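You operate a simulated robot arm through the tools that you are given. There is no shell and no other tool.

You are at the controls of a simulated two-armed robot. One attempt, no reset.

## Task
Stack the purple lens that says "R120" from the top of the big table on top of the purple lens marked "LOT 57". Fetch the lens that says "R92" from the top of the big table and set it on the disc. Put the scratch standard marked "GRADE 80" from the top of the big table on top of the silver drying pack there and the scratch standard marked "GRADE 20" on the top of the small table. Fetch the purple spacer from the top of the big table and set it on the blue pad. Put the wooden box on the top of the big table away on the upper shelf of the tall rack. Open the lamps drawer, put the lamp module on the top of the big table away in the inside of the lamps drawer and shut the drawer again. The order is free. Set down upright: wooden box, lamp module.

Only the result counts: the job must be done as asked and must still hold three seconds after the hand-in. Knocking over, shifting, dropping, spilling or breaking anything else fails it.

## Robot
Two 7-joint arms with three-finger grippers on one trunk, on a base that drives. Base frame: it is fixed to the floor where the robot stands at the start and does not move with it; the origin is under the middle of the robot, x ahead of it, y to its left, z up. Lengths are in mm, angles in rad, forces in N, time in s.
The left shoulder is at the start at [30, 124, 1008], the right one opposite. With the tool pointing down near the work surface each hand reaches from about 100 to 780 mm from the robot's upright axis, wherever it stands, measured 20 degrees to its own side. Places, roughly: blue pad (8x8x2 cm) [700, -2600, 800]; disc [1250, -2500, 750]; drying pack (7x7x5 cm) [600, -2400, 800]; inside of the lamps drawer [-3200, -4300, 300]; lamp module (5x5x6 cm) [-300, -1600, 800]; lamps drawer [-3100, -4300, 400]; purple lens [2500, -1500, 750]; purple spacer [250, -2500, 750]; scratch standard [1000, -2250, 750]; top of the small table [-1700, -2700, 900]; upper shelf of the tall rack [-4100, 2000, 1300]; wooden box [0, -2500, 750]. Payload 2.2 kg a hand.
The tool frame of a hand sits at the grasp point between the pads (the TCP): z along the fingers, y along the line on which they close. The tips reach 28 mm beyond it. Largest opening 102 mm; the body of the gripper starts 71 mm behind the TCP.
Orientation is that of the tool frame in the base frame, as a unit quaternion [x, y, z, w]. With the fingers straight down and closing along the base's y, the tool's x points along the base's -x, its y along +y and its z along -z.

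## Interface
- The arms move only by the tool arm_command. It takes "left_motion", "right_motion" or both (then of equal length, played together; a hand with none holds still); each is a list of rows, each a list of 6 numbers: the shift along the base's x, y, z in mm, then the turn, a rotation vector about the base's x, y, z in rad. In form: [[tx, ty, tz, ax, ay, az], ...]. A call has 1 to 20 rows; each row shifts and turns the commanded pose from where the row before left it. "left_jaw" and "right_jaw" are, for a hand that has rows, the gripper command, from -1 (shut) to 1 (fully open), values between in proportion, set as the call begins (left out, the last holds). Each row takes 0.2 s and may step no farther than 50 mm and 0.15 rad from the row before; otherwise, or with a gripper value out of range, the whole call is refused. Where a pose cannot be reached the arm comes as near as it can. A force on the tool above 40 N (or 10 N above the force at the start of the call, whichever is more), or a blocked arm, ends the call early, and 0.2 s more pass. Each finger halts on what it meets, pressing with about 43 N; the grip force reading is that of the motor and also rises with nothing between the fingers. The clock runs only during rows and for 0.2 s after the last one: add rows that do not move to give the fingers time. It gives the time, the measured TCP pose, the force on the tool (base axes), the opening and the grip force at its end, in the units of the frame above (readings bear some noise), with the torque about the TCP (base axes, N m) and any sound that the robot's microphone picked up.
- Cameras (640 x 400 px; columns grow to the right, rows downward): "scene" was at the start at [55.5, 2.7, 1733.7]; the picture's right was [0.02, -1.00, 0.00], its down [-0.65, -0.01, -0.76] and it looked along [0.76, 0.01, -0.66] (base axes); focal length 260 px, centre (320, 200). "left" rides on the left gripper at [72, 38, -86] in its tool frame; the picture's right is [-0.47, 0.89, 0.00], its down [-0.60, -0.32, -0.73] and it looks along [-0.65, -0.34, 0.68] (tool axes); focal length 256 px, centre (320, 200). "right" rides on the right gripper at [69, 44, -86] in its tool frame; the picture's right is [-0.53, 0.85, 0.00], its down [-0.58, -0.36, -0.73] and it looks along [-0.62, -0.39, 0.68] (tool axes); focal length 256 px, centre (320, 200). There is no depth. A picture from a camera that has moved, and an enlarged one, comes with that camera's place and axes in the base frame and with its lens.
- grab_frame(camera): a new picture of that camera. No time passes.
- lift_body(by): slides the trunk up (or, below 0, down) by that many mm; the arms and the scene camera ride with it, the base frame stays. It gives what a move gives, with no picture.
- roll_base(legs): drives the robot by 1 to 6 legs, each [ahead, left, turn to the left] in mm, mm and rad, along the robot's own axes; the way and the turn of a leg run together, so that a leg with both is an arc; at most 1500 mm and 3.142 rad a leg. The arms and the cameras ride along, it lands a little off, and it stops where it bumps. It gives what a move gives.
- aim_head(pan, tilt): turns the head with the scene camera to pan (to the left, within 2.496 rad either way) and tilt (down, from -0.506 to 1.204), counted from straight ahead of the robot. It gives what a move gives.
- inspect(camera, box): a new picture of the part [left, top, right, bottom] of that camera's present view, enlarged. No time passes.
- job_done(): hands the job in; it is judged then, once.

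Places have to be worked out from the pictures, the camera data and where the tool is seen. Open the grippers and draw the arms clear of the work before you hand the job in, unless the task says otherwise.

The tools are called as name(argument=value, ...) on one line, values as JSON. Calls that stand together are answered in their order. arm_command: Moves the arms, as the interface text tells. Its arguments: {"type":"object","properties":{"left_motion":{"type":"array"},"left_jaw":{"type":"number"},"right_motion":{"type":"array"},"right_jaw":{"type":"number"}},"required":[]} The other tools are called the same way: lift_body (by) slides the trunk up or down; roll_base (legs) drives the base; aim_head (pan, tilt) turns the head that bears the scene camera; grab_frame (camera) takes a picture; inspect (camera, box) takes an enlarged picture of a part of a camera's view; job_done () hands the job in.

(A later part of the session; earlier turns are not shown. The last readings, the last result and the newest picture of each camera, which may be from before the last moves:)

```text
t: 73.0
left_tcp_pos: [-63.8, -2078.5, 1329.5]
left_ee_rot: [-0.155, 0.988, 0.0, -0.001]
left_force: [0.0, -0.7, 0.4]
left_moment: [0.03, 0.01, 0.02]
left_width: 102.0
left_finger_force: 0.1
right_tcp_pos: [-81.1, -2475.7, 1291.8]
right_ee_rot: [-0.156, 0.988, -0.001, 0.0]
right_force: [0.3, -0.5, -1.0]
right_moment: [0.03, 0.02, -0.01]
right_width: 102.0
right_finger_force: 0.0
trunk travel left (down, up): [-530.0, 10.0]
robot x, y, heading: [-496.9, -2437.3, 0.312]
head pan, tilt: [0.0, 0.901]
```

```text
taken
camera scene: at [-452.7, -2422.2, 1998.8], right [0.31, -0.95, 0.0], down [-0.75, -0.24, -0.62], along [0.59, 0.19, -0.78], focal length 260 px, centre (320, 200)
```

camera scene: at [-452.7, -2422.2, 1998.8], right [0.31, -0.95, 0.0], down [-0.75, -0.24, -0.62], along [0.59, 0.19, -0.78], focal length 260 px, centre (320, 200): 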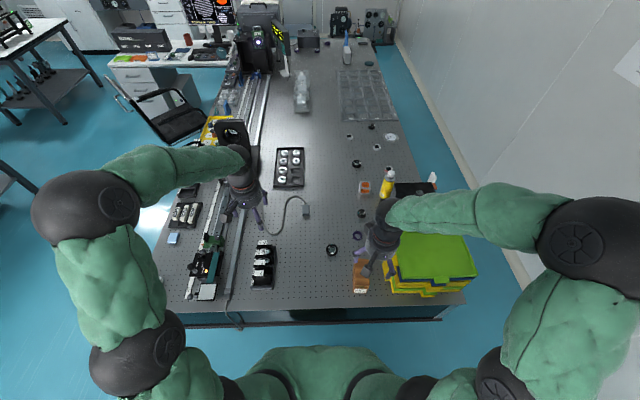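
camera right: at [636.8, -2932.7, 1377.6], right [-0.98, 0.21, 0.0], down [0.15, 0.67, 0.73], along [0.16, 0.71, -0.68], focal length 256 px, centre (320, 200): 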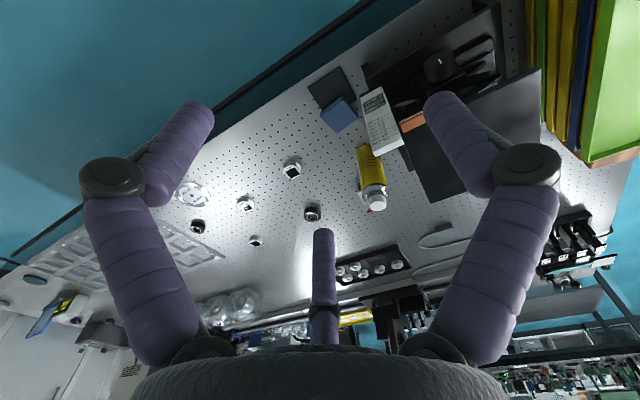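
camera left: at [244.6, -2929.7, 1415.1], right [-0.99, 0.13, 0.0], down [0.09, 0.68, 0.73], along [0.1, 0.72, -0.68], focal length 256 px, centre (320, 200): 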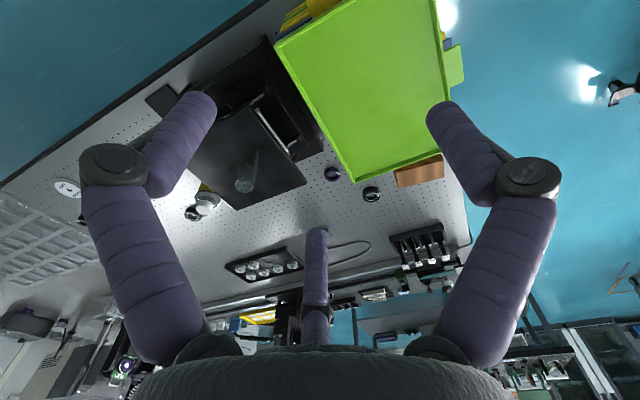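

From the right end the overview is excellent. I zoom in on the spacer/box region and the rest.

inspect(camera="scene", box=[300, 160, 480, 320])

grab_frame(camera="right")

grab_frame(camera="left")

```text
2.50 times, centred on (390, 240) of scene
camera zoom: at [-452.7, -2422.2, 1998.8], right [0.31, -0.95, 0.0], down [-0.75, -0.24, -0.62], along [0.59, 0.19, -0.78], focal length 650 px, centre (145, 100)
```

zoom: 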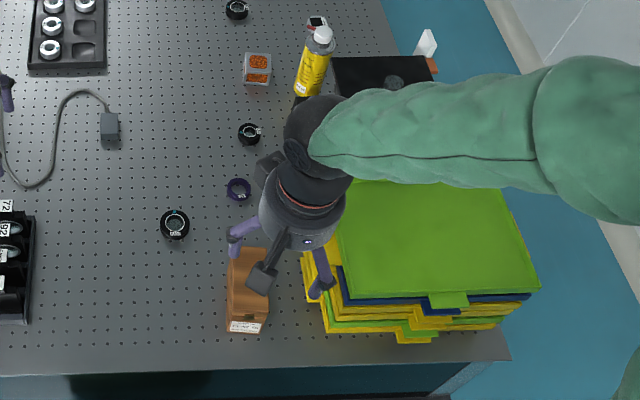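

```text
taken
camera right: at [-158.8, -2454.6, 1377.6], right [0.25, 0.97, 0.0], down [0.66, -0.17, 0.73], along [0.71, -0.18, -0.68], focal length 256 px, centre (320, 200)
```

right: 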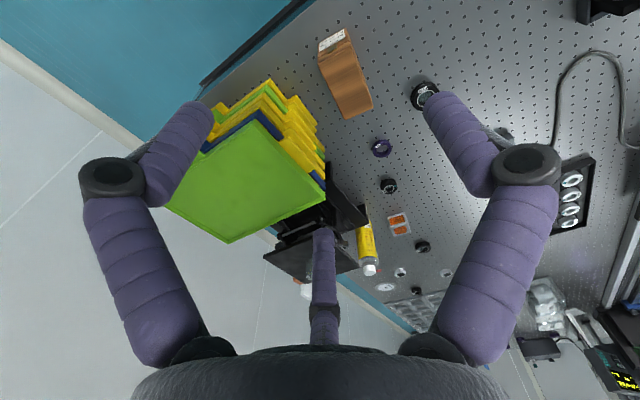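

```text
taken
camera left: at [-143.5, -2062.2, 1415.1], right [0.17, 0.99, 0.0], down [0.67, -0.12, 0.73], along [0.72, -0.12, -0.68], focal length 256 px, centre (320, 200)
```

left: 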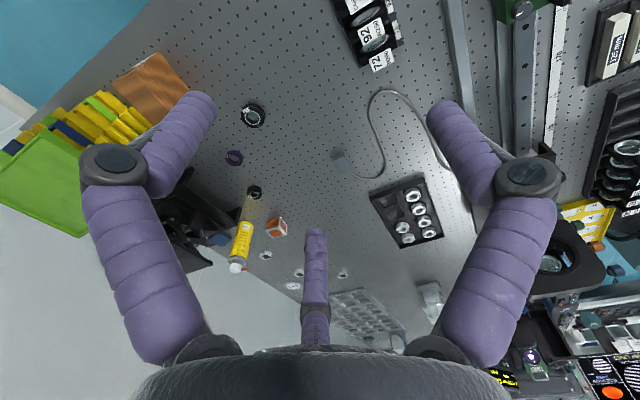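

I zoom on the box from the right wrist camera and scene.

inspect(camera="right", box=[300, 10, 420, 170])

inspect(camera="scene", box=[345, 245, 405, 295])

inspect(camera="left", box=[100, 40, 260, 140])

```text
2.50 times, centred on (360, 90) of right
camera zoom: at [-158.8, -2454.6, 1377.6], right [0.25, 0.97, 0.0], down [0.66, -0.17, 0.73], along [0.71, -0.18, -0.68], focal length 640 px, centre (220, 475)
```

zoom: 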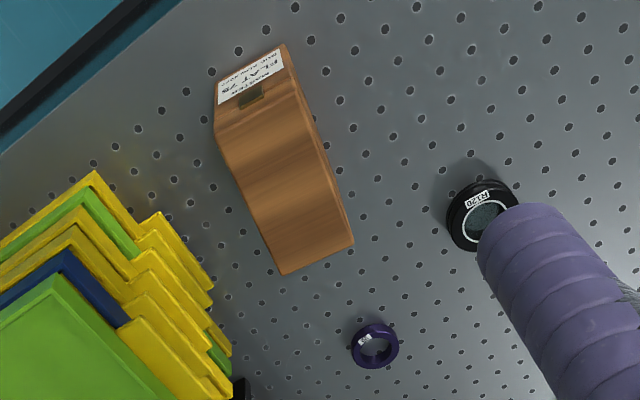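

```text
8.00 times, centred on (375, 270) of scene
camera zoom: at [-452.7, -2422.2, 1998.8], right [0.31, -0.95, 0.0], down [-0.75, -0.24, -0.62], along [0.59, 0.19, -0.78], focal length 2082 px, centre (-120, -360)
```

zoom: 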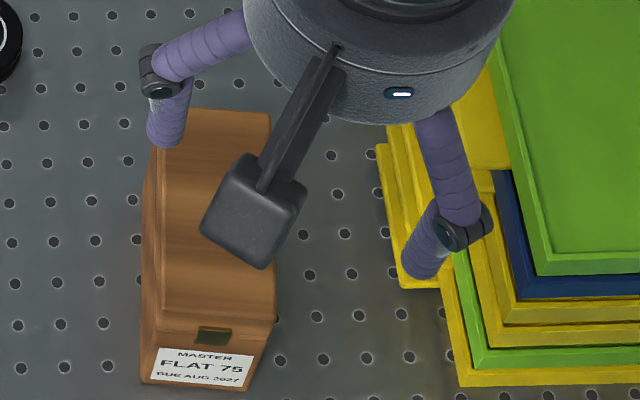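

```text
4.00 times, centred on (180, 90) of left
camera zoom: at [-143.5, -2062.2, 1415.1], right [0.17, 0.99, 0.0], down [0.67, -0.12, 0.73], along [0.72, -0.12, -0.68], focal length 1024 px, centre (880, 640)
```

zoom: 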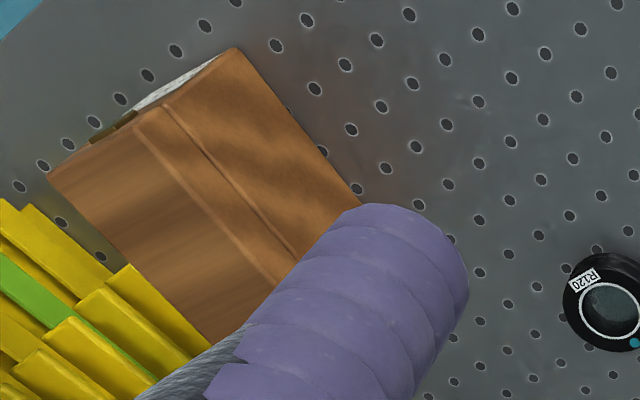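

The wrist pictures show a hand that looks three-fingered while the text says two. I test-close the right gripper in the air to see how it really moves.

arm_command(right_motion=[[0, 0, 0, 0, 0, 0], [0, 0, 0, 0, 0, 0], [0, 0, 0, 0, 0, 0], [0, 0, 0, 0, 0, 0]], right_jaw=-0.6)

grab_frame(camera="right")

inspect(camera="scene", box=[340, 170, 420, 290])

```text
t: 74.0
left_tcp_pos: [-63.9, -2078.1, 1329.8]
left_ee_rot: [-0.156, 0.988, -0.001, 0.0]
left_force: [-0.5, 0.1, 0.8]
left_moment: [0.03, 0.03, 0.03]
left_width: 101.9
left_finger_force: 0.0
right_tcp_pos: [-81.2, -2475.7, 1290.3]
right_ee_rot: [-0.155, 0.988, 0.0, 0.0]
right_force: [-0.7, 0.9, -0.1]
right_moment: [0.04, 0.0, -0.01]
right_width: 20.5
right_finger_force: 0.0
trunk travel left (down, up): [-530.0, 10.0]
robot x, y, heading: [-494.9, -2439.0, 0.312]
head pan, tilt: [0.0, 0.901]
```

```text
taken
camera right: at [-158.8, -2454.6, 1377.6], right [0.25, 0.97, 0.0], down [0.66, -0.17, 0.73], along [0.71, -0.18, -0.68], focal length 256 px, centre (320, 200)
```

right: 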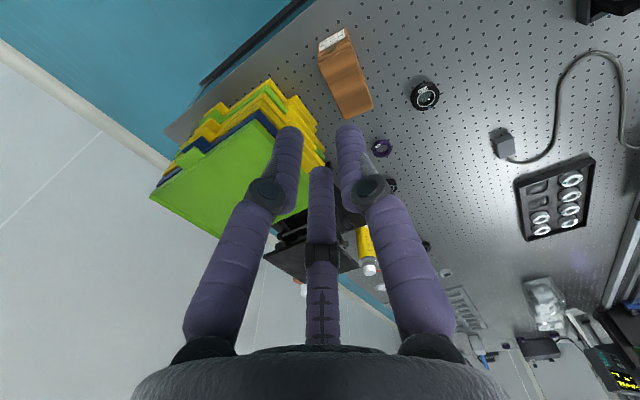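

```text
3.33 times, centred on (380, 230) of scene
camera zoom: at [-452.8, -2422.1, 1998.8], right [0.31, -0.95, 0.0], down [-0.75, -0.24, -0.62], along [0.59, 0.19, -0.78], focal length 867 px, centre (120, 100)
```

zoom: 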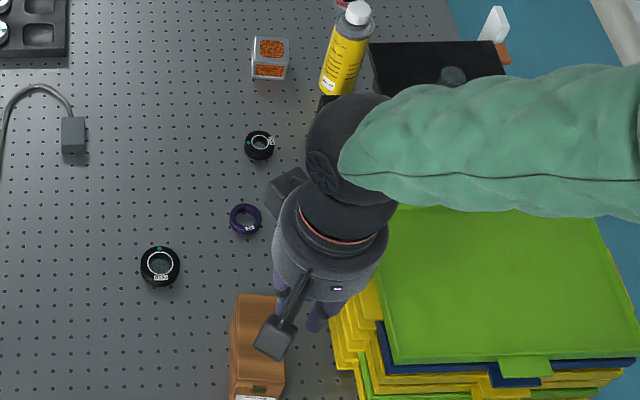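

The fingers close centrally as the text states. I check the gap between base and table by looking straight down before moving closer.

aim_head(pan=0, tilt=1.2)

grab_frame(camera="scene")

```text
t: 74.8
left_tcp_pos: [-63.3, -2078.5, 1330.2]
left_ee_rot: [-0.155, 0.988, 0.0, 0.0]
left_force: [0.4, 0.6, 0.5]
left_moment: [-0.01, -0.02, -0.02]
left_width: 101.8
left_finger_force: 0.0
right_tcp_pos: [-80.7, -2475.3, 1292.4]
right_ee_rot: [-0.156, 0.988, 0.0, 0.0]
right_force: [0.1, -0.5, 0.6]
right_moment: [-0.01, 0.03, 0.03]
right_width: 20.7
right_finger_force: 0.0
trunk travel left (down, up): [-530.0, 10.0]
robot x, y, heading: [-495.0, -2438.9, 0.311]
head pan, tilt: [0.0, 1.201]
```

```text
taken
camera scene: at [-471.4, -2428.1, 1979.0], right [0.31, -0.95, 0.0], down [-0.89, -0.29, -0.36], along [0.35, 0.11, -0.93], focal length 260 px, centre (320, 200)
```

scene: 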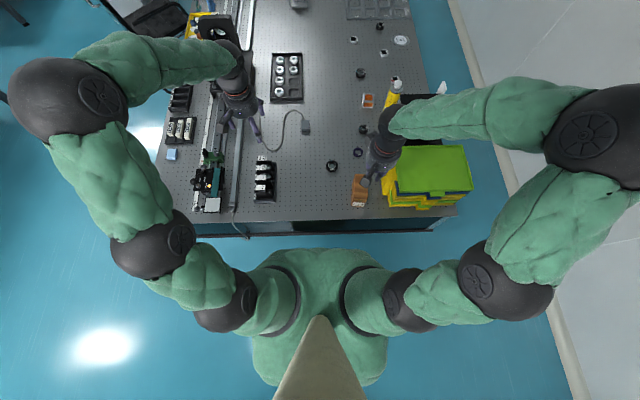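

There is about 380 mm from axis to edge and the chest is only ~160 ahead of the axis; I move 70 mm closer, straighten the heading, and open the gripper.

roll_base(legs=[[70, 0, 0.03]])

lift_body(by=-180)

grab_frame(camera="scene")

```text
t: 75.8
left_tcp_pos: [-11.1, -2043.9, 1330.4]
left_ee_rot: [-0.169, 0.986, 0.0, 0.0]
left_force: [-0.2, 0.3, -0.3]
left_moment: [-0.02, -0.01, -0.04]
left_width: 102.1
left_finger_force: 0.0
right_tcp_pos: [-15.7, -2442.9, 1292.2]
right_ee_rot: [-0.17, 0.986, 0.001, 0.001]
right_force: [-0.5, -1.2, 1.0]
right_moment: [-0.01, -0.02, 0.01]
right_width: 20.4
right_finger_force: 0.1
trunk travel left (down, up): [-530.0, 10.0]
robot x, y, heading: [-432.5, -2416.3, 0.34]
head pan, tilt: [0.0, 1.201]
```

```text
t: 77.8
left_tcp_pos: [-8.2, -2043.9, 1150.8]
left_ee_rot: [-0.169, 0.986, -0.001, 0.0]
left_force: [0.1, 0.4, -0.5]
left_moment: [0.0, -0.01, 0.01]
left_width: 101.8
left_finger_force: 0.0
right_tcp_pos: [-15.0, -2442.9, 1114.3]
right_ee_rot: [-0.171, 0.985, 0.0, 0.0]
right_force: [-0.6, 0.2, -0.4]
right_moment: [0.0, 0.0, 0.02]
right_width: 20.3
right_finger_force: 0.0
trunk travel left (down, up): [-350.0, 190.0]
robot x, y, heading: [-426.7, -2417.3, 0.342]
head pan, tilt: [0.0, 1.201]
```

```text
taken
camera scene: at [-406.6, -2405.4, 1799.1], right [0.33, -0.94, 0.0], down [-0.88, -0.31, -0.36], along [0.34, 0.12, -0.93], focal length 260 px, centre (320, 200)
```

scene: 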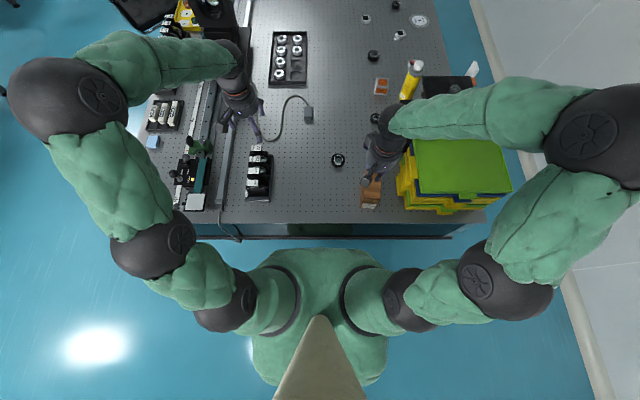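

I move the right hand above the spacer (est. (278,-2396)), jaws open, staying high.

arm_command(right_motion=[[48, 8, 0, 0, 0, 0], [48, 8, 0, 0, 0, 0], [48, 8, 0, 0, 0, 0], [48, 8, 0, 0, 0, 0], [48, 8, 0, 0, 0, 0], [48, 8, 0, 0, 0, 0], [0, 0, 0, 0, 0, 0]], right_jaw=1)

grab_frame(camera="right")

grab_frame(camera="scene")

```text
t: 79.5
left_tcp_pos: [-10.2, -2043.8, 1150.2]
left_ee_rot: [-0.17, 0.985, -0.001, 0.0]
left_force: [-0.5, -0.1, 0.1]
left_moment: [0.0, -0.02, -0.02]
left_width: 101.9
left_finger_force: 0.1
right_tcp_pos: [273.4, -2395.1, 1108.9]
right_ee_rot: [-0.17, 0.985, 0.0, 0.0]
right_force: [-0.8, 0.1, 0.0]
right_moment: [0.01, -0.03, 0.0]
right_width: 101.9
right_finger_force: 0.1
trunk travel left (down, up): [-350.0, 190.0]
robot x, y, heading: [-432.3, -2415.1, 0.341]
head pan, tilt: [0.0, 1.201]
```

```text
taken
camera right: at [195.4, -2377.6, 1195.3], right [0.22, 0.98, 0.0], down [0.67, -0.15, 0.73], along [0.71, -0.16, -0.68], focal length 256 px, centre (320, 200)
```

right: 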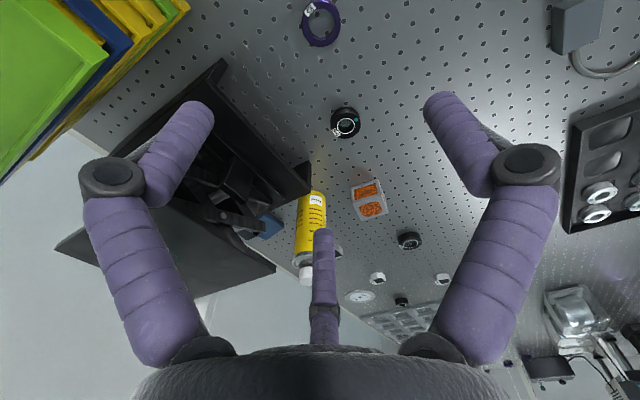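

```text
taken
camera scene: at [-408.3, -2405.9, 1799.0], right [0.33, -0.94, 0.0], down [-0.88, -0.31, -0.36], along [0.34, 0.12, -0.93], focal length 260 px, centre (320, 200)
```

scene: 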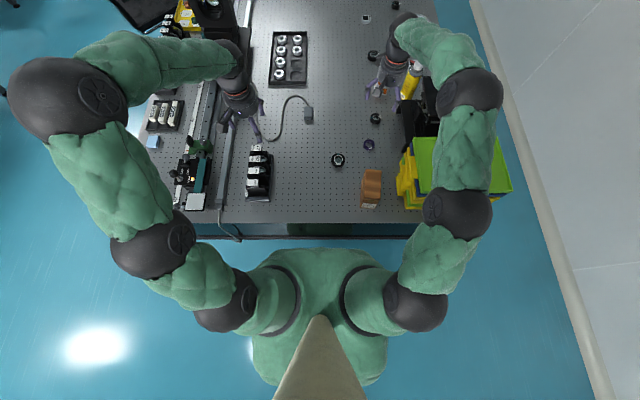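

Spacer estimates agree at (277,-2395). I zoom to refine its centre and size.

inspect(camera="right", box=[290, 0, 354, 50])

inspect(camera="scene", box=[350, 130, 390, 155])

```text
8.00 times, centred on (322, 25) of right
camera zoom: at [195.4, -2377.6, 1195.3], right [0.22, 0.98, 0.0], down [0.67, -0.15, 0.73], along [0.71, -0.16, -0.68], focal length 2048 px, centre (304, 1600)
```

zoom: 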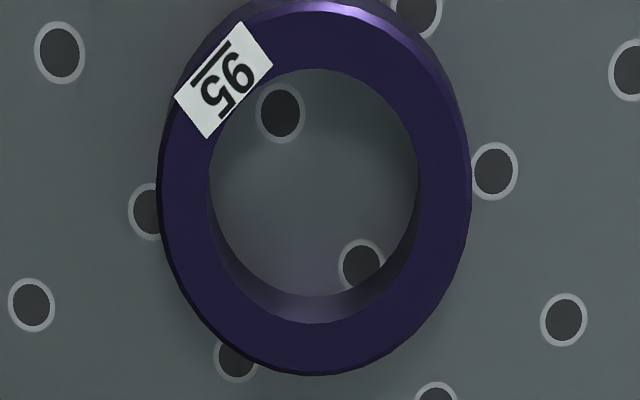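

```text
16.00 times, centred on (370, 142) of scene
camera zoom: at [-408.3, -2405.9, 1799.0], right [0.33, -0.94, 0.0], down [-0.88, -0.31, -0.36], along [0.34, 0.12, -0.93], focal length 4164 px, centre (-480, 1120)
```

zoom: 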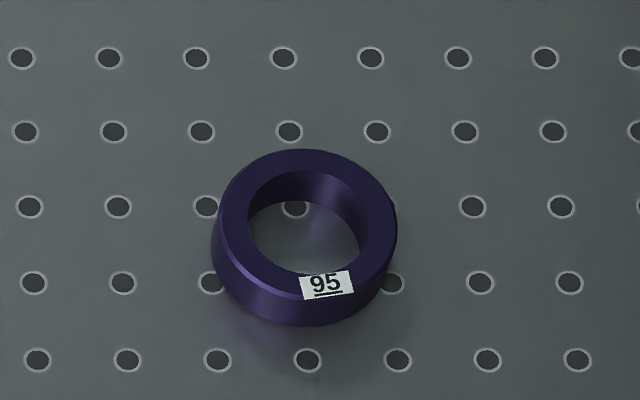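

Spacer centre ≈ (275.7,-2395), OD ≈ 50, table top ≈ z 793. I descend over it.

arm_command(right_motion=[[2.3, 0, -45, 0, 0, 0], [0, 0, -45, 0, 0, 0], [0, 0, -45, 0, 0, 0], [0, 0, -45, 0, 0, 0], [0, 0, -45, 0, 0, 0], [0, 0, 0, 0, 0, 0]])

grab_frame(camera="right")

grab_frame(camera="scene")

```text
t: 80.8
left_tcp_pos: [-9.4, -2043.6, 1150.9]
left_ee_rot: [-0.17, 0.985, -0.001, 0.001]
left_force: [0.0, 0.0, -0.3]
left_moment: [0.02, -0.01, 0.0]
left_width: 102.0
left_finger_force: 0.1
right_tcp_pos: [277.5, -2395.5, 886.8]
right_ee_rot: [-0.17, 0.986, 0.0, -0.001]
right_force: [-0.2, -0.6, -0.2]
right_moment: [-0.04, -0.01, 0.0]
right_width: 101.9
right_finger_force: 0.1
trunk travel left (down, up): [-350.0, 190.0]
robot x, y, heading: [-432.5, -2415.0, 0.345]
head pan, tilt: [0.0, 1.201]
```

```text
taken
camera right: at [198.8, -2377.4, 972.5], right [0.22, 0.98, 0.0], down [0.67, -0.15, 0.73], along [0.71, -0.16, -0.68], focal length 256 px, centre (320, 200)
```

right: 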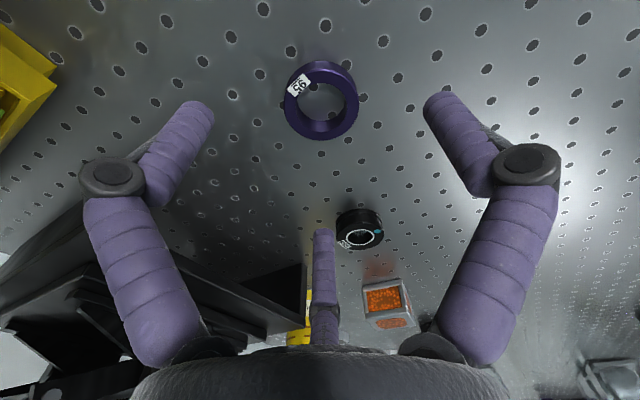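

```text
taken
camera scene: at [-407.2, -2405.3, 1799.0], right [0.33, -0.94, 0.0], down [-0.88, -0.31, -0.36], along [0.34, 0.12, -0.93], focal length 260 px, centre (320, 200)
```

scene: 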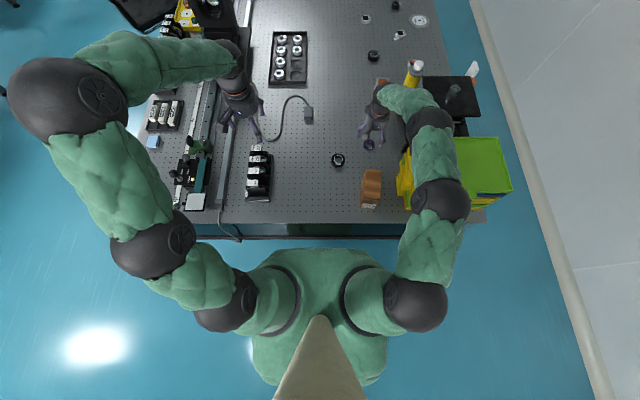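

Centered within a few mm. I descend to grasp height.

arm_command(right_motion=[[-1.5, 0, -30, 0, 0, 0], [0, 0, -30, 0, 0, 0], [0, 0, 0, 0, 0, 0]])

arm_command(right_motion=[[0, 0, 0, 0, 0, 0], [0, 0, 0, 0, 0, 0], [0, 0, 0, 0, 0, 0], [0, 0, 0, 0, 0, 0], [0, 0, 0, 0, 0, 0]], right_jaw=-1)

grab_frame(camera="right")

```text
t: 81.7
left_tcp_pos: [-8.0, -2043.5, 1150.8]
left_ee_rot: [-0.169, 0.986, -0.001, 0.0]
left_force: [-1.2, -0.4, 0.7]
left_moment: [0.02, 0.01, 0.02]
left_width: 101.9
left_finger_force: 0.1
right_tcp_pos: [275.6, -2393.8, 825.8]
right_ee_rot: [-0.17, 0.985, 0.0, 0.0]
right_force: [0.7, -0.5, -0.4]
right_moment: [0.01, 0.01, 0.0]
right_width: 101.7
right_finger_force: 0.0
trunk travel left (down, up): [-350.0, 190.0]
robot x, y, heading: [-431.9, -2416.0, 0.34]
head pan, tilt: [0.0, 1.201]
```

```text
t: 82.8
left_tcp_pos: [-8.6, -2044.7, 1150.2]
left_ee_rot: [-0.168, 0.986, -0.001, -0.001]
left_force: [1.1, 0.0, -0.1]
left_moment: [-0.02, 0.02, 0.04]
left_width: 102.1
left_finger_force: 0.1
right_tcp_pos: [276.4, -2393.6, 827.5]
right_ee_rot: [-0.169, 0.986, 0.0, 0.001]
right_force: [1.2, -2.6, 8.2]
right_moment: [-0.27, 0.12, 0.05]
right_width: 47.9
right_finger_force: 43.0
trunk travel left (down, up): [-350.0, 190.0]
robot x, y, heading: [-431.8, -2410.6, 0.337]
head pan, tilt: [0.0, 1.201]
```

```text
taken
camera right: at [197.7, -2375.2, 912.5], right [0.22, 0.98, 0.0], down [0.66, -0.15, 0.73], along [0.71, -0.16, -0.68], focal length 256 px, centre (320, 200)
```

right: 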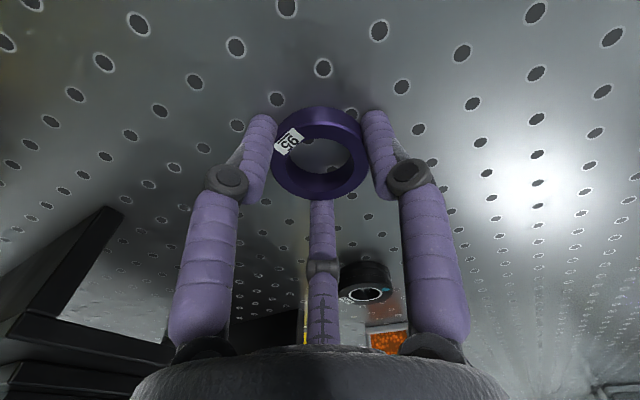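

Gripped at 47.9 mm. I lift it and check.

arm_command(right_motion=[[0, 0, 45, 0, 0, 0], [0, 0, 48, 0, 0, 0], [0, 0, 48, 0, 0, 0], [0, 0, 48, 0, 0, 0], [0, 0, 48, 0, 0, 0], [0, 0, 48, 0, 0, 0]])

grab_frame(camera="right")

```text
t: 84.2
left_tcp_pos: [-9.9, -2043.2, 1150.0]
left_ee_rot: [-0.169, 0.986, -0.001, 0.001]
left_force: [-0.1, -0.4, 0.2]
left_moment: [-0.01, -0.05, -0.01]
left_width: 102.2
left_finger_force: 0.1
right_tcp_pos: [268.4, -2393.2, 1111.9]
right_ee_rot: [-0.17, 0.985, 0.0, -0.001]
right_force: [0.3, -0.4, -0.8]
right_moment: [-0.02, -0.07, 0.02]
right_width: 47.7
right_finger_force: 42.9
trunk travel left (down, up): [-350.0, 190.0]
robot x, y, heading: [-433.3, -2418.0, 0.344]
head pan, tilt: [0.0, 1.201]
```

```text
taken
camera right: at [190.8, -2375.8, 1197.6], right [0.22, 0.98, 0.0], down [0.67, -0.15, 0.73], along [0.71, -0.16, -0.68], focal length 256 px, centre (320, 200)
```

right: 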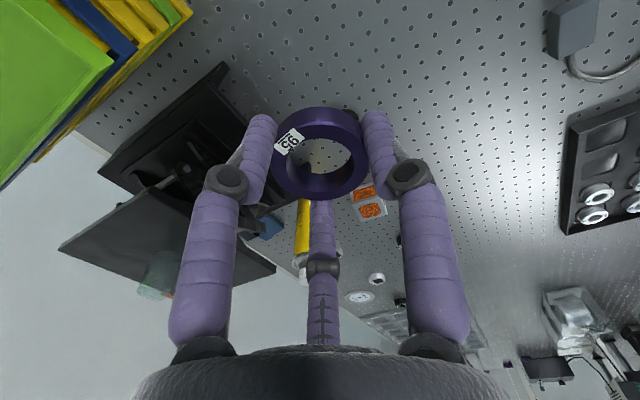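

Spacer held. I retract, raise the trunk, and drive back around to the wall side in front of the blue pad.

arm_command(right_motion=[[-48, -8, 0, 0, 0, 0], [-48, -8, 0, 0, 0, 0], [-48, -8, 0, 0, 0, 0], [-48, -8, 0, 0, 0, 0], [-48, -8, 0, 0, 0, 0], [-48, -8, 0, 0, 0, 0]])

lift_body(by=185)

roll_base(legs=[[-110, 0, 0], [0, 0, 1.571], [-1075, 0, 0], [0, -890, 0]])

aim_head(pan=0, tilt=1.1)

grab_frame(camera="scene")

grab_frame(camera="right")

```text
t: 85.7
left_tcp_pos: [-10.9, -2043.5, 1150.7]
left_ee_rot: [-0.17, 0.985, 0.0, 0.001]
left_force: [-0.7, 0.2, -0.1]
left_moment: [-0.01, -0.05, 0.01]
left_width: 101.9
left_finger_force: 0.1
right_tcp_pos: [-15.3, -2442.6, 1114.8]
right_ee_rot: [-0.171, 0.985, 0.001, 0.0]
right_force: [-1.1, 0.2, -0.4]
right_moment: [-0.02, -0.04, 0.01]
right_width: 48.0
right_finger_force: 43.7
trunk travel left (down, up): [-350.0, 190.0]
robot x, y, heading: [-430.7, -2414.2, 0.339]
head pan, tilt: [0.0, 1.201]
```

```text
t: 87.7
left_tcp_pos: [-9.1, -2044.3, 1333.9]
left_ee_rot: [-0.169, 0.986, -0.001, 0.001]
left_force: [0.6, -0.4, 0.1]
left_moment: [0.02, -0.02, 0.03]
left_width: 102.1
left_finger_force: 0.1
right_tcp_pos: [-12.9, -2441.7, 1299.9]
right_ee_rot: [-0.17, 0.985, 0.0, -0.001]
right_force: [-0.1, -0.9, -0.5]
right_moment: [-0.01, -0.01, 0.0]
right_width: 48.0
right_finger_force: 43.3
trunk travel left (down, up): [-535.0, 5.0]
robot x, y, heading: [-433.1, -2416.8, 0.34]
head pan, tilt: [0.0, 1.201]
```

```text
t: 102.1
left_tcp_pos: [288.6, -2765.7, 1334.9]
left_ee_rot: [0.811, -0.585, 0.0, -0.001]
left_force: [-1.3, 0.1, -0.1]
left_moment: [0.01, -0.01, 0.0]
left_width: 102.1
left_finger_force: 0.0
right_tcp_pos: [686.8, -2778.2, 1299.6]
right_ee_rot: [0.811, -0.585, -0.001, 0.001]
right_force: [0.6, -1.1, 0.3]
right_moment: [-0.04, 0.0, 0.02]
right_width: 47.7
right_finger_force: 42.9
trunk travel left (down, up): [-535.0, 5.0]
robot x, y, heading: [649.6, -3196.3, 1.892]
head pan, tilt: [0.0, 1.201]
```

```text
t: 102.8
left_tcp_pos: [289.0, -2764.9, 1335.5]
left_ee_rot: [0.811, -0.585, 0.001, 0.0]
left_force: [-0.3, 0.1, 0.4]
left_moment: [0.0, 0.0, -0.05]
left_width: 102.1
left_finger_force: 0.1
right_tcp_pos: [687.5, -2778.9, 1298.7]
right_ee_rot: [0.811, -0.585, 0.0, 0.0]
right_force: [0.5, 0.1, 0.4]
right_moment: [-0.01, 0.03, -0.03]
right_width: 47.8
right_finger_force: 43.3
trunk travel left (down, up): [-535.0, 5.0]
robot x, y, heading: [650.1, -3198.2, 1.89]
head pan, tilt: [0.0, 1.1]
```

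```text
taken
camera scene: at [642.7, -3163.4, 1989.9], right [0.95, 0.32, 0.0], down [0.28, -0.85, -0.45], along [-0.14, 0.43, -0.89], focal length 260 px, centre (320, 200)
```

scene: 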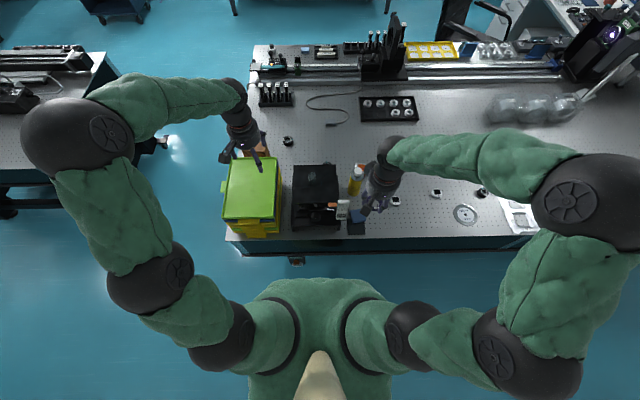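

```text
taken
camera right: at [668.8, -2856.8, 1384.8], right [-0.97, 0.24, 0.0], down [0.16, 0.66, 0.73], along [0.17, 0.71, -0.68], focal length 256 px, centre (320, 200)
```

right: 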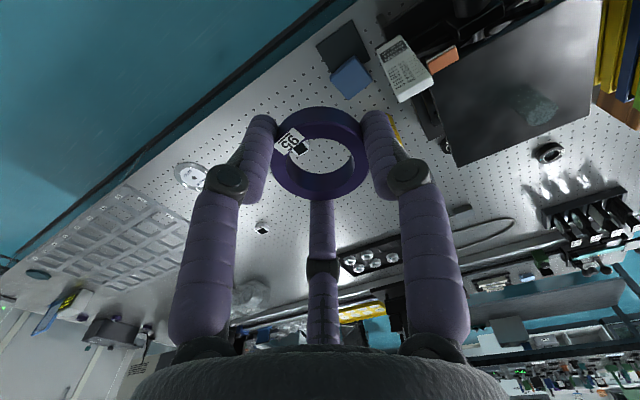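

I zoom on the blue pad and the drying pack.

inspect(camera="right", box=[300, 10, 400, 110])

inspect(camera="scene", box=[330, 150, 430, 250])

grab_frame(camera="left")

```text
4.00 times, centred on (350, 60) of right
camera zoom: at [668.8, -2856.8, 1384.8], right [-0.97, 0.24, 0.0], down [0.16, 0.66, 0.73], along [0.17, 0.71, -0.68], focal length 1024 px, centre (200, 760)
```

zoom: 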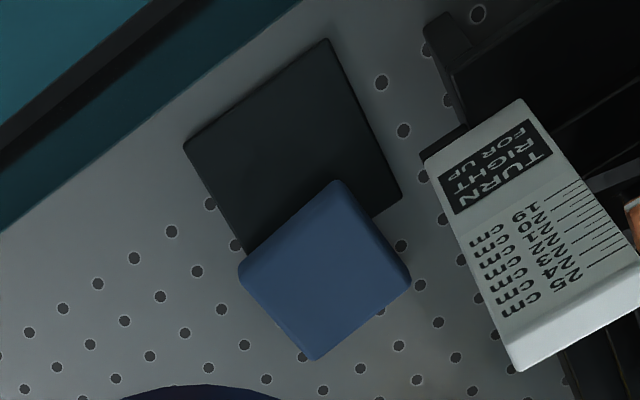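

```text
4.00 times, centred on (380, 200) of scene
camera zoom: at [642.7, -3163.4, 1989.9], right [0.95, 0.32, 0.0], down [0.28, -0.85, -0.45], along [-0.14, 0.43, -0.89], focal length 1041 px, centre (80, 200)
```

zoom: 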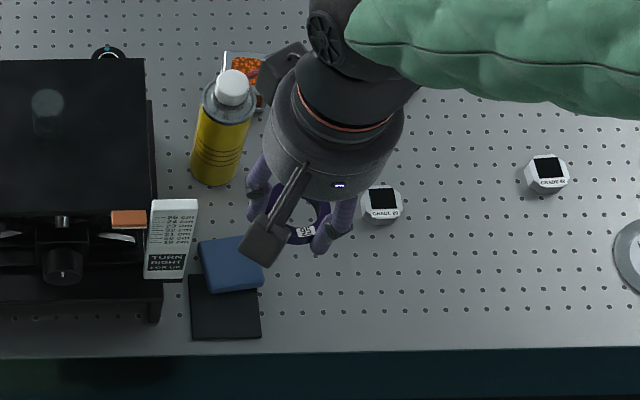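

```text
taken
camera left: at [276.4, -2844.5, 1420.3], right [-0.99, 0.16, 0.0], down [0.11, 0.67, 0.73], along [0.12, 0.72, -0.68], focal length 256 px, centre (320, 200)
```

left: 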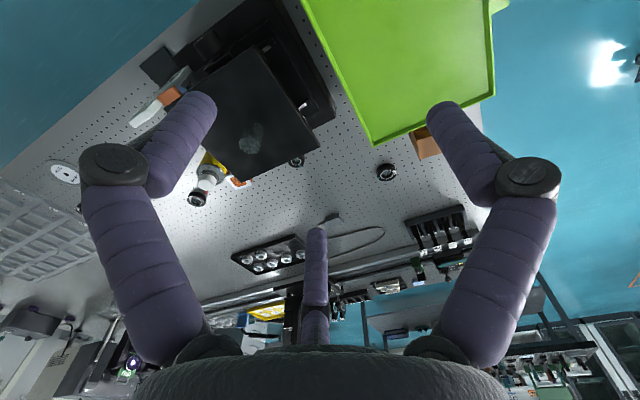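

The blue pad is centred near (658,-2621), with the leaning scale sign close on its jack side. I lower the trunk, then move above the pad while turning the hand 90° so the fingers open away from the sign.

lift_body(by=-180)

arm_command(right_motion=[[-2.7, 14.4, 0, 0, 0, 0.142], [-2.7, 14.4, 0, 0, 0, 0.142], [-2.7, 14.4, 0, 0, 0, 0.142], [-2.7, 14.4, 0, 0, 0, 0.142], [-2.7, 14.4, 0, 0, 0, 0.142], [-2.7, 14.4, 0, 0, 0, 0.142], [-2.7, 14.4, 0, 0, 0, 0.142], [-2.7, 14.4, 0, 0, 0, 0.142], [-2.7, 14.4, 0, 0, 0, 0.142], [-2.7, 14.4, 0, 0, 0, 0.142], [-2.5, 14, 0, 0, 0, 0.142], [0, 0, 0, 0, 0, 0]])

grab_frame(camera="right")

grab_frame(camera="scene")

```text
t: 104.8
left_tcp_pos: [287.8, -2764.2, 1155.5]
left_ee_rot: [0.811, -0.585, 0.001, 0.0]
left_force: [-0.4, -1.4, 0.4]
left_moment: [0.0, -0.02, -0.06]
left_width: 101.7
left_finger_force: 0.0
right_tcp_pos: [686.8, -2778.1, 1118.8]
right_ee_rot: [0.811, -0.585, 0.001, 0.0]
right_force: [0.1, -0.3, 0.2]
right_moment: [0.02, 0.01, 0.01]
right_width: 48.0
right_finger_force: 43.1
trunk travel left (down, up): [-355.0, 185.0]
robot x, y, heading: [650.1, -3197.2, 1.893]
head pan, tilt: [0.0, 1.1]
```

```text
t: 107.4
left_tcp_pos: [289.1, -2766.2, 1155.3]
left_ee_rot: [0.811, -0.585, -0.001, -0.001]
left_force: [0.0, -0.4, 0.0]
left_moment: [0.02, -0.02, 0.01]
left_width: 102.1
left_finger_force: 0.1
right_tcp_pos: [658.0, -2621.4, 1117.7]
right_ee_rot: [0.988, 0.158, 0.0, 0.0]
right_force: [-0.1, 0.3, -1.1]
right_moment: [0.01, -0.04, 0.0]
right_width: 48.0
right_finger_force: 43.4
trunk travel left (down, up): [-355.0, 185.0]
robot x, y, heading: [649.9, -3195.2, 1.891]
head pan, tilt: [0.0, 1.1]
```

```text
taken
camera right: at [737.1, -2641.0, 1204.1], right [-0.25, -0.97, 0.0], down [-0.66, 0.17, 0.73], along [-0.71, 0.18, -0.68], focal length 256 px, centre (320, 200)
```

right: 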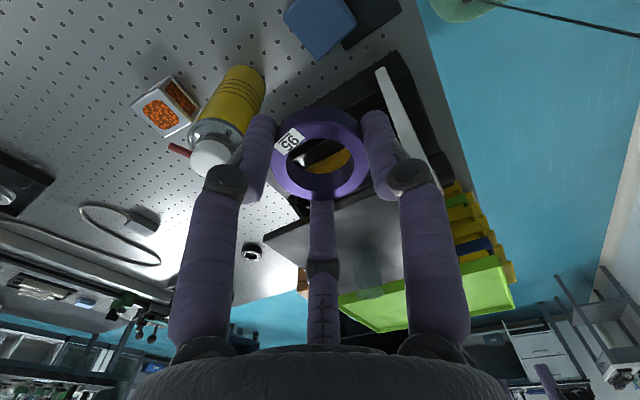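

```text
taken
camera scene: at [642.3, -3164.0, 1810.0], right [0.95, 0.32, 0.0], down [0.28, -0.85, -0.45], along [-0.14, 0.43, -0.89], focal length 260 px, centre (320, 200)
```

scene: 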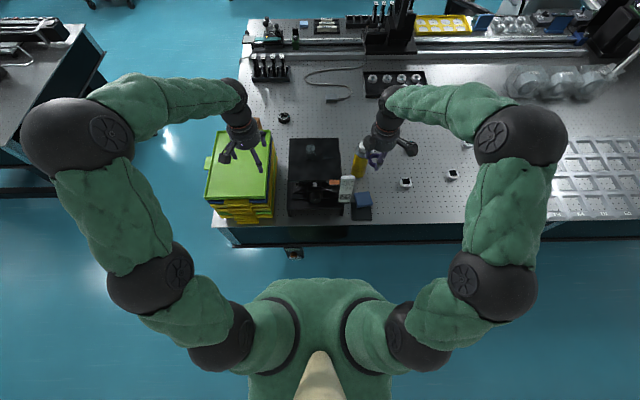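

I zoom for a better estimate of the pad centre.

inspect(camera="right", box=[270, 0, 370, 62])

inspect(camera="scene", box=[330, 165, 410, 225])

```text
6.40 times, centred on (320, 31) of right
camera zoom: at [737.1, -2641.0, 1204.1], right [-0.25, -0.97, 0.0], down [-0.66, 0.17, 0.73], along [-0.71, 0.18, -0.68], focal length 1638 px, centre (320, 1282)
```

zoom: 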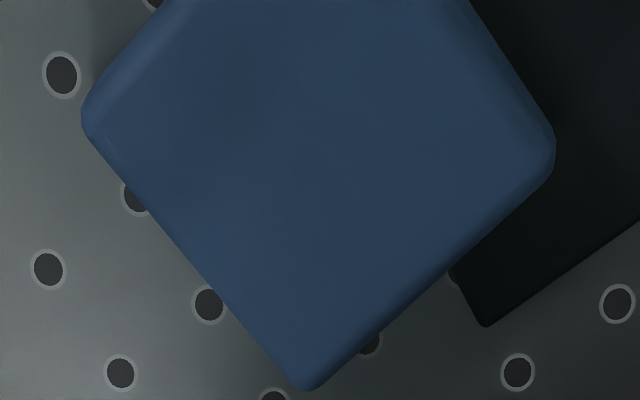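

```text
6.67 times, centred on (370, 195) of scene
camera zoom: at [642.3, -3164.0, 1810.0], right [0.95, 0.32, 0.0], down [0.28, -0.85, -0.45], along [-0.14, 0.43, -0.89], focal length 1735 px, centre (-13, 233)
```

zoom: 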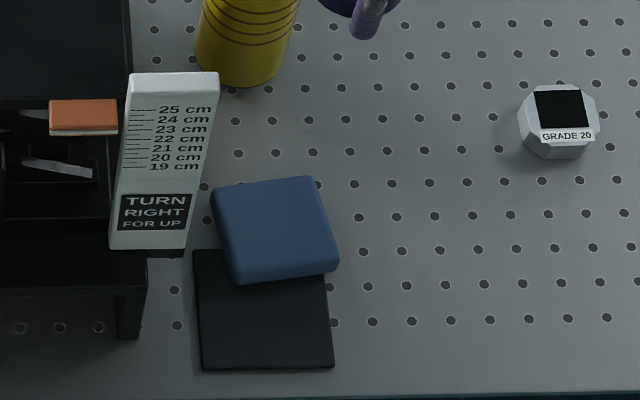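

Pad centre ≈ (658,-2620), right under the hand. I descend in steps.

arm_command(right_motion=[[0, 1, -45, 0, 0, 0], [0, 0, -48, 0, 0, 0], [0, 0, -48, 0, 0, 0], [0, 0, -48, 0, 0, 0], [0, 0, -45, 0, 0, 0], [0, 0, -15, 0, 0, 0], [0, 0, 0, 0, 0, 0]])

inspect(camera="right", box=[200, 50, 440, 200])

inspect(camera="scene", box=[310, 135, 430, 225])

```text
t: 109.0
left_tcp_pos: [287.9, -2766.0, 1154.6]
left_ee_rot: [0.811, -0.585, 0.001, 0.0]
left_force: [-0.6, 0.5, -0.3]
left_moment: [0.0, 0.01, -0.03]
left_width: 102.1
left_finger_force: 0.1
right_tcp_pos: [657.4, -2619.4, 870.6]
right_ee_rot: [0.988, 0.156, 0.001, -0.001]
right_force: [0.1, -0.8, -0.3]
right_moment: [0.01, 0.0, 0.04]
right_width: 47.7
right_finger_force: 42.6
trunk travel left (down, up): [-355.0, 185.0]
robot x, y, heading: [648.6, -3195.9, 1.89]
head pan, tilt: [0.0, 1.1]
```

```text
2.67 times, centred on (320, 125) of right
camera zoom: at [737.1, -2639.2, 956.2], right [-0.25, -0.97, 0.0], down [-0.66, 0.17, 0.73], along [-0.71, 0.18, -0.68], focal length 683 px, centre (320, 400)
```

zoom: 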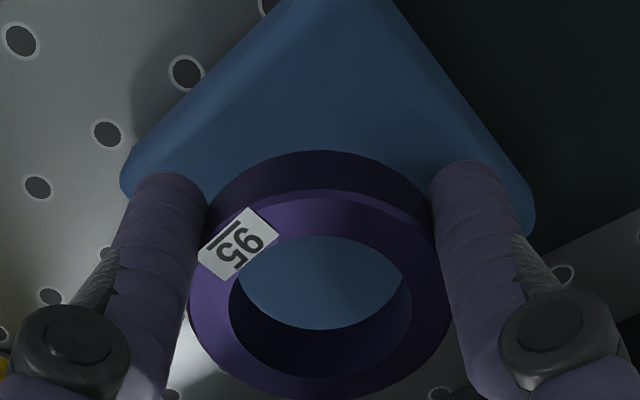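

```text
4.44 times, centred on (370, 180) of scene
camera zoom: at [642.0, -3163.4, 1810.0], right [0.95, 0.32, 0.0], down [0.28, -0.85, -0.45], along [-0.14, 0.43, -0.89], focal length 1156 px, centre (98, 289)
```

zoom: 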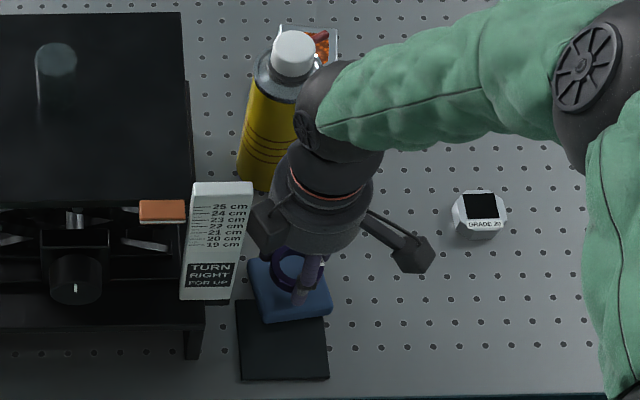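

Ring is over the pad centre. I lower gently until contact.

arm_command(right_motion=[[0, 0, -10, 0, 0, 0], [0, 0, -6, 0, 0, 0], [0, 0, 0, 0, 0, 0]])

arm_command(right_motion=[[0, 0, -3, 0, 0, 0], [0, 0, -2, 0, 0, 0], [0, 0, -1, 0, 0, 0], [0, 0, 0, 0, 0, 0]])

inspect(camera="scene", box=[340, 165, 400, 215])

```text
t: 109.8
left_tcp_pos: [288.8, -2766.1, 1155.1]
left_ee_rot: [0.811, -0.585, 0.001, -0.001]
left_force: [-0.6, -0.2, -0.1]
left_moment: [-0.04, 0.0, 0.0]
left_width: 102.3
left_finger_force: 0.0
right_tcp_pos: [657.1, -2620.6, 854.7]
right_ee_rot: [0.988, 0.156, 0.0, 0.0]
right_force: [0.1, -0.5, -0.5]
right_moment: [0.0, 0.01, -0.02]
right_width: 47.3
right_finger_force: 43.0
trunk travel left (down, up): [-355.0, 185.0]
robot x, y, heading: [652.2, -3193.0, 1.891]
head pan, tilt: [0.0, 1.1]
```

```text
t: 110.8
left_tcp_pos: [288.8, -2766.7, 1156.0]
left_ee_rot: [0.811, -0.585, 0.001, -0.001]
left_force: [-0.4, -0.2, -0.1]
left_moment: [-0.03, 0.0, -0.04]
left_width: 101.9
left_finger_force: 0.1
right_tcp_pos: [659.2, -2619.0, 850.6]
right_ee_rot: [0.988, 0.155, 0.0, -0.001]
right_force: [1.5, -3.1, 15.0]
right_moment: [-0.36, -0.1, -0.01]
right_width: 47.8
right_finger_force: 43.0
trunk travel left (down, up): [-355.0, 185.0]
robot x, y, heading: [654.2, -3200.0, 1.892]
head pan, tilt: [0.0, 1.1]
```

```text
8.00 times, centred on (370, 190) of scene
camera zoom: at [642.2, -3165.3, 1810.1], right [0.95, 0.32, 0.0], down [0.28, -0.85, -0.45], along [-0.14, 0.43, -0.89], focal length 2082 px, centre (-80, 280)
```

zoom: 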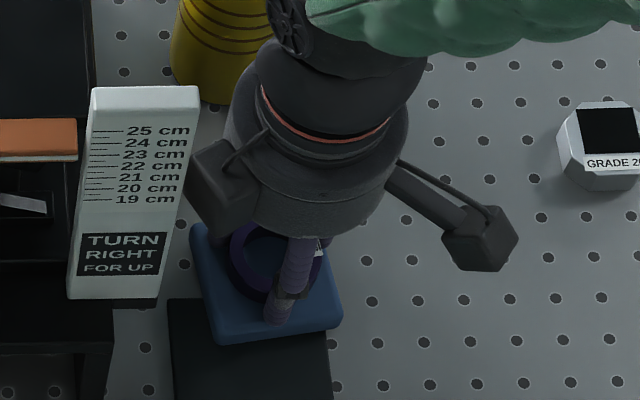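

Contact at TCP z≈850.6. I relieve slightly and open partially.

arm_command(right_motion=[[0, 0, 1.5, 0, 0, 0], [0, 0, 0, 0, 0, 0]])

arm_command(right_motion=[[0, 0, 0, 0, 0, 0], [0, 0, 0, 0, 0, 0], [0, 0, 0, 0, 0, 0]], right_jaw=0.5)

inspect(camera="right", box=[200, 50, 440, 200])

```text
t: 111.4
left_tcp_pos: [288.4, -2765.1, 1155.6]
left_ee_rot: [0.811, -0.585, 0.001, -0.001]
left_force: [0.2, 0.8, 0.7]
left_moment: [-0.04, -0.02, 0.02]
left_width: 101.9
left_finger_force: 0.0
right_tcp_pos: [657.7, -2619.4, 850.2]
right_ee_rot: [0.988, 0.156, 0.0, -0.001]
right_force: [1.0, 2.0, 6.2]
right_moment: [-0.04, -0.05, 0.02]
right_width: 47.8
right_finger_force: 43.1
trunk travel left (down, up): [-355.0, 185.0]
robot x, y, heading: [649.4, -3194.6, 1.893]
head pan, tilt: [0.0, 1.1]
```

```text
t: 112.2
left_tcp_pos: [288.0, -2766.8, 1155.0]
left_ee_rot: [0.811, -0.586, 0.0, -0.001]
left_force: [-0.3, -0.3, 0.2]
left_moment: [-0.01, 0.0, -0.01]
left_width: 101.9
left_finger_force: 0.0
right_tcp_pos: [657.7, -2619.1, 849.7]
right_ee_rot: [0.988, 0.156, -0.001, 0.001]
right_force: [0.3, 0.7, 0.6]
right_moment: [0.0, 0.0, 0.01]
right_width: 76.7
right_finger_force: 0.0
trunk travel left (down, up): [-355.0, 185.0]
robot x, y, heading: [652.4, -3198.4, 1.89]
head pan, tilt: [0.0, 1.1]
```

```text
2.67 times, centred on (320, 125) of right
camera zoom: at [737.8, -2639.2, 935.9], right [-0.25, -0.97, 0.0], down [-0.66, 0.17, 0.73], along [-0.71, 0.18, -0.68], focal length 683 px, centre (320, 400)
```

zoom: 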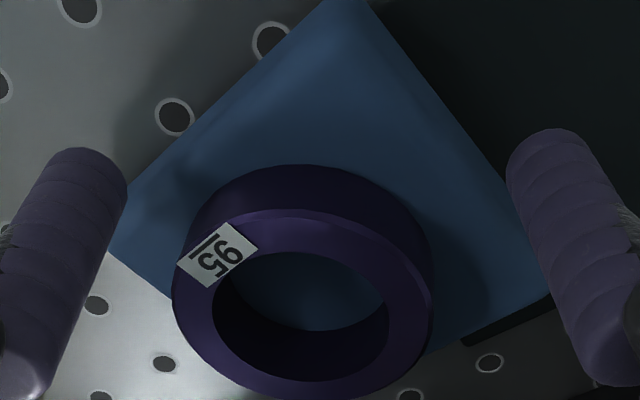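

Released. I lift straight up and look.

arm_command(right_motion=[[0, 0, 30, 0, 0, 0], [0, 0, 48, 0, 0, 0], [0, 0, 48, 0, 0, 0], [0, 0, 48, 0, 0, 0], [0, 0, 48, 0, 0, 0], [0, 0, 40, 0, 0, 0]])

inspect(camera="scene", box=[330, 165, 410, 225])

inspect(camera="right", box=[270, 0, 370, 62])

```text
t: 113.6
left_tcp_pos: [288.7, -2765.8, 1155.5]
left_ee_rot: [0.812, -0.584, 0.001, -0.001]
left_force: [-1.0, 0.2, -0.1]
left_moment: [-0.03, 0.0, 0.02]
left_width: 101.9
left_finger_force: 0.1
right_tcp_pos: [661.3, -2620.5, 1110.0]
right_ee_rot: [0.988, 0.156, 0.0, 0.001]
right_force: [-0.3, 0.3, -0.7]
right_moment: [0.02, 0.01, 0.0]
right_width: 76.4
right_finger_force: 0.1
trunk travel left (down, up): [-355.0, 185.0]
robot x, y, heading: [652.0, -3197.1, 1.89]
head pan, tilt: [0.0, 1.1]
```

```text
6.67 times, centred on (370, 195) of scene
camera zoom: at [642.1, -3164.5, 1810.0], right [0.95, 0.32, 0.0], down [0.28, -0.85, -0.45], along [-0.14, 0.43, -0.89], focal length 1735 px, centre (-13, 233)
```

zoom: 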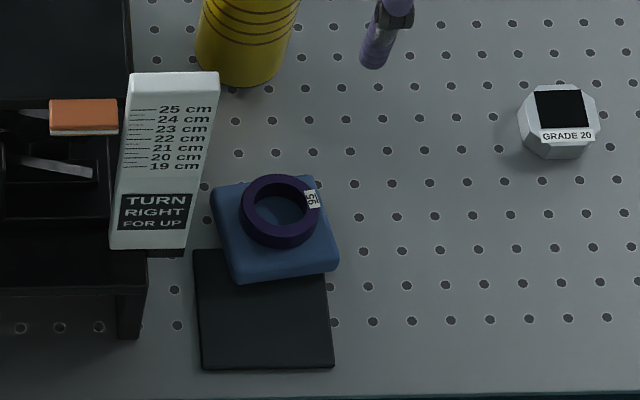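

```text
6.40 times, centred on (320, 31) of right
camera zoom: at [741.1, -2640.0, 1195.8], right [-0.25, -0.97, 0.0], down [-0.66, 0.17, 0.73], along [-0.71, 0.18, -0.68], focal length 1638 px, centre (320, 1282)
```

zoom: 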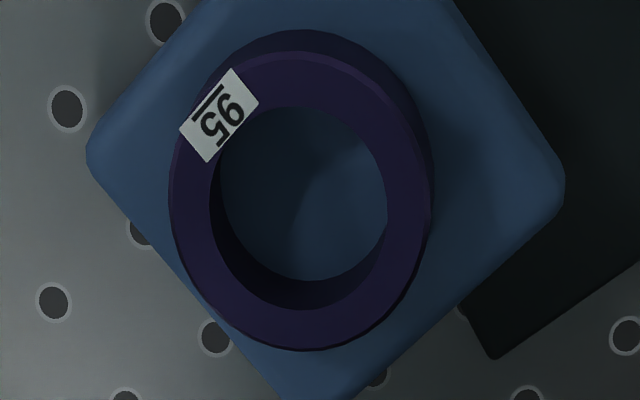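

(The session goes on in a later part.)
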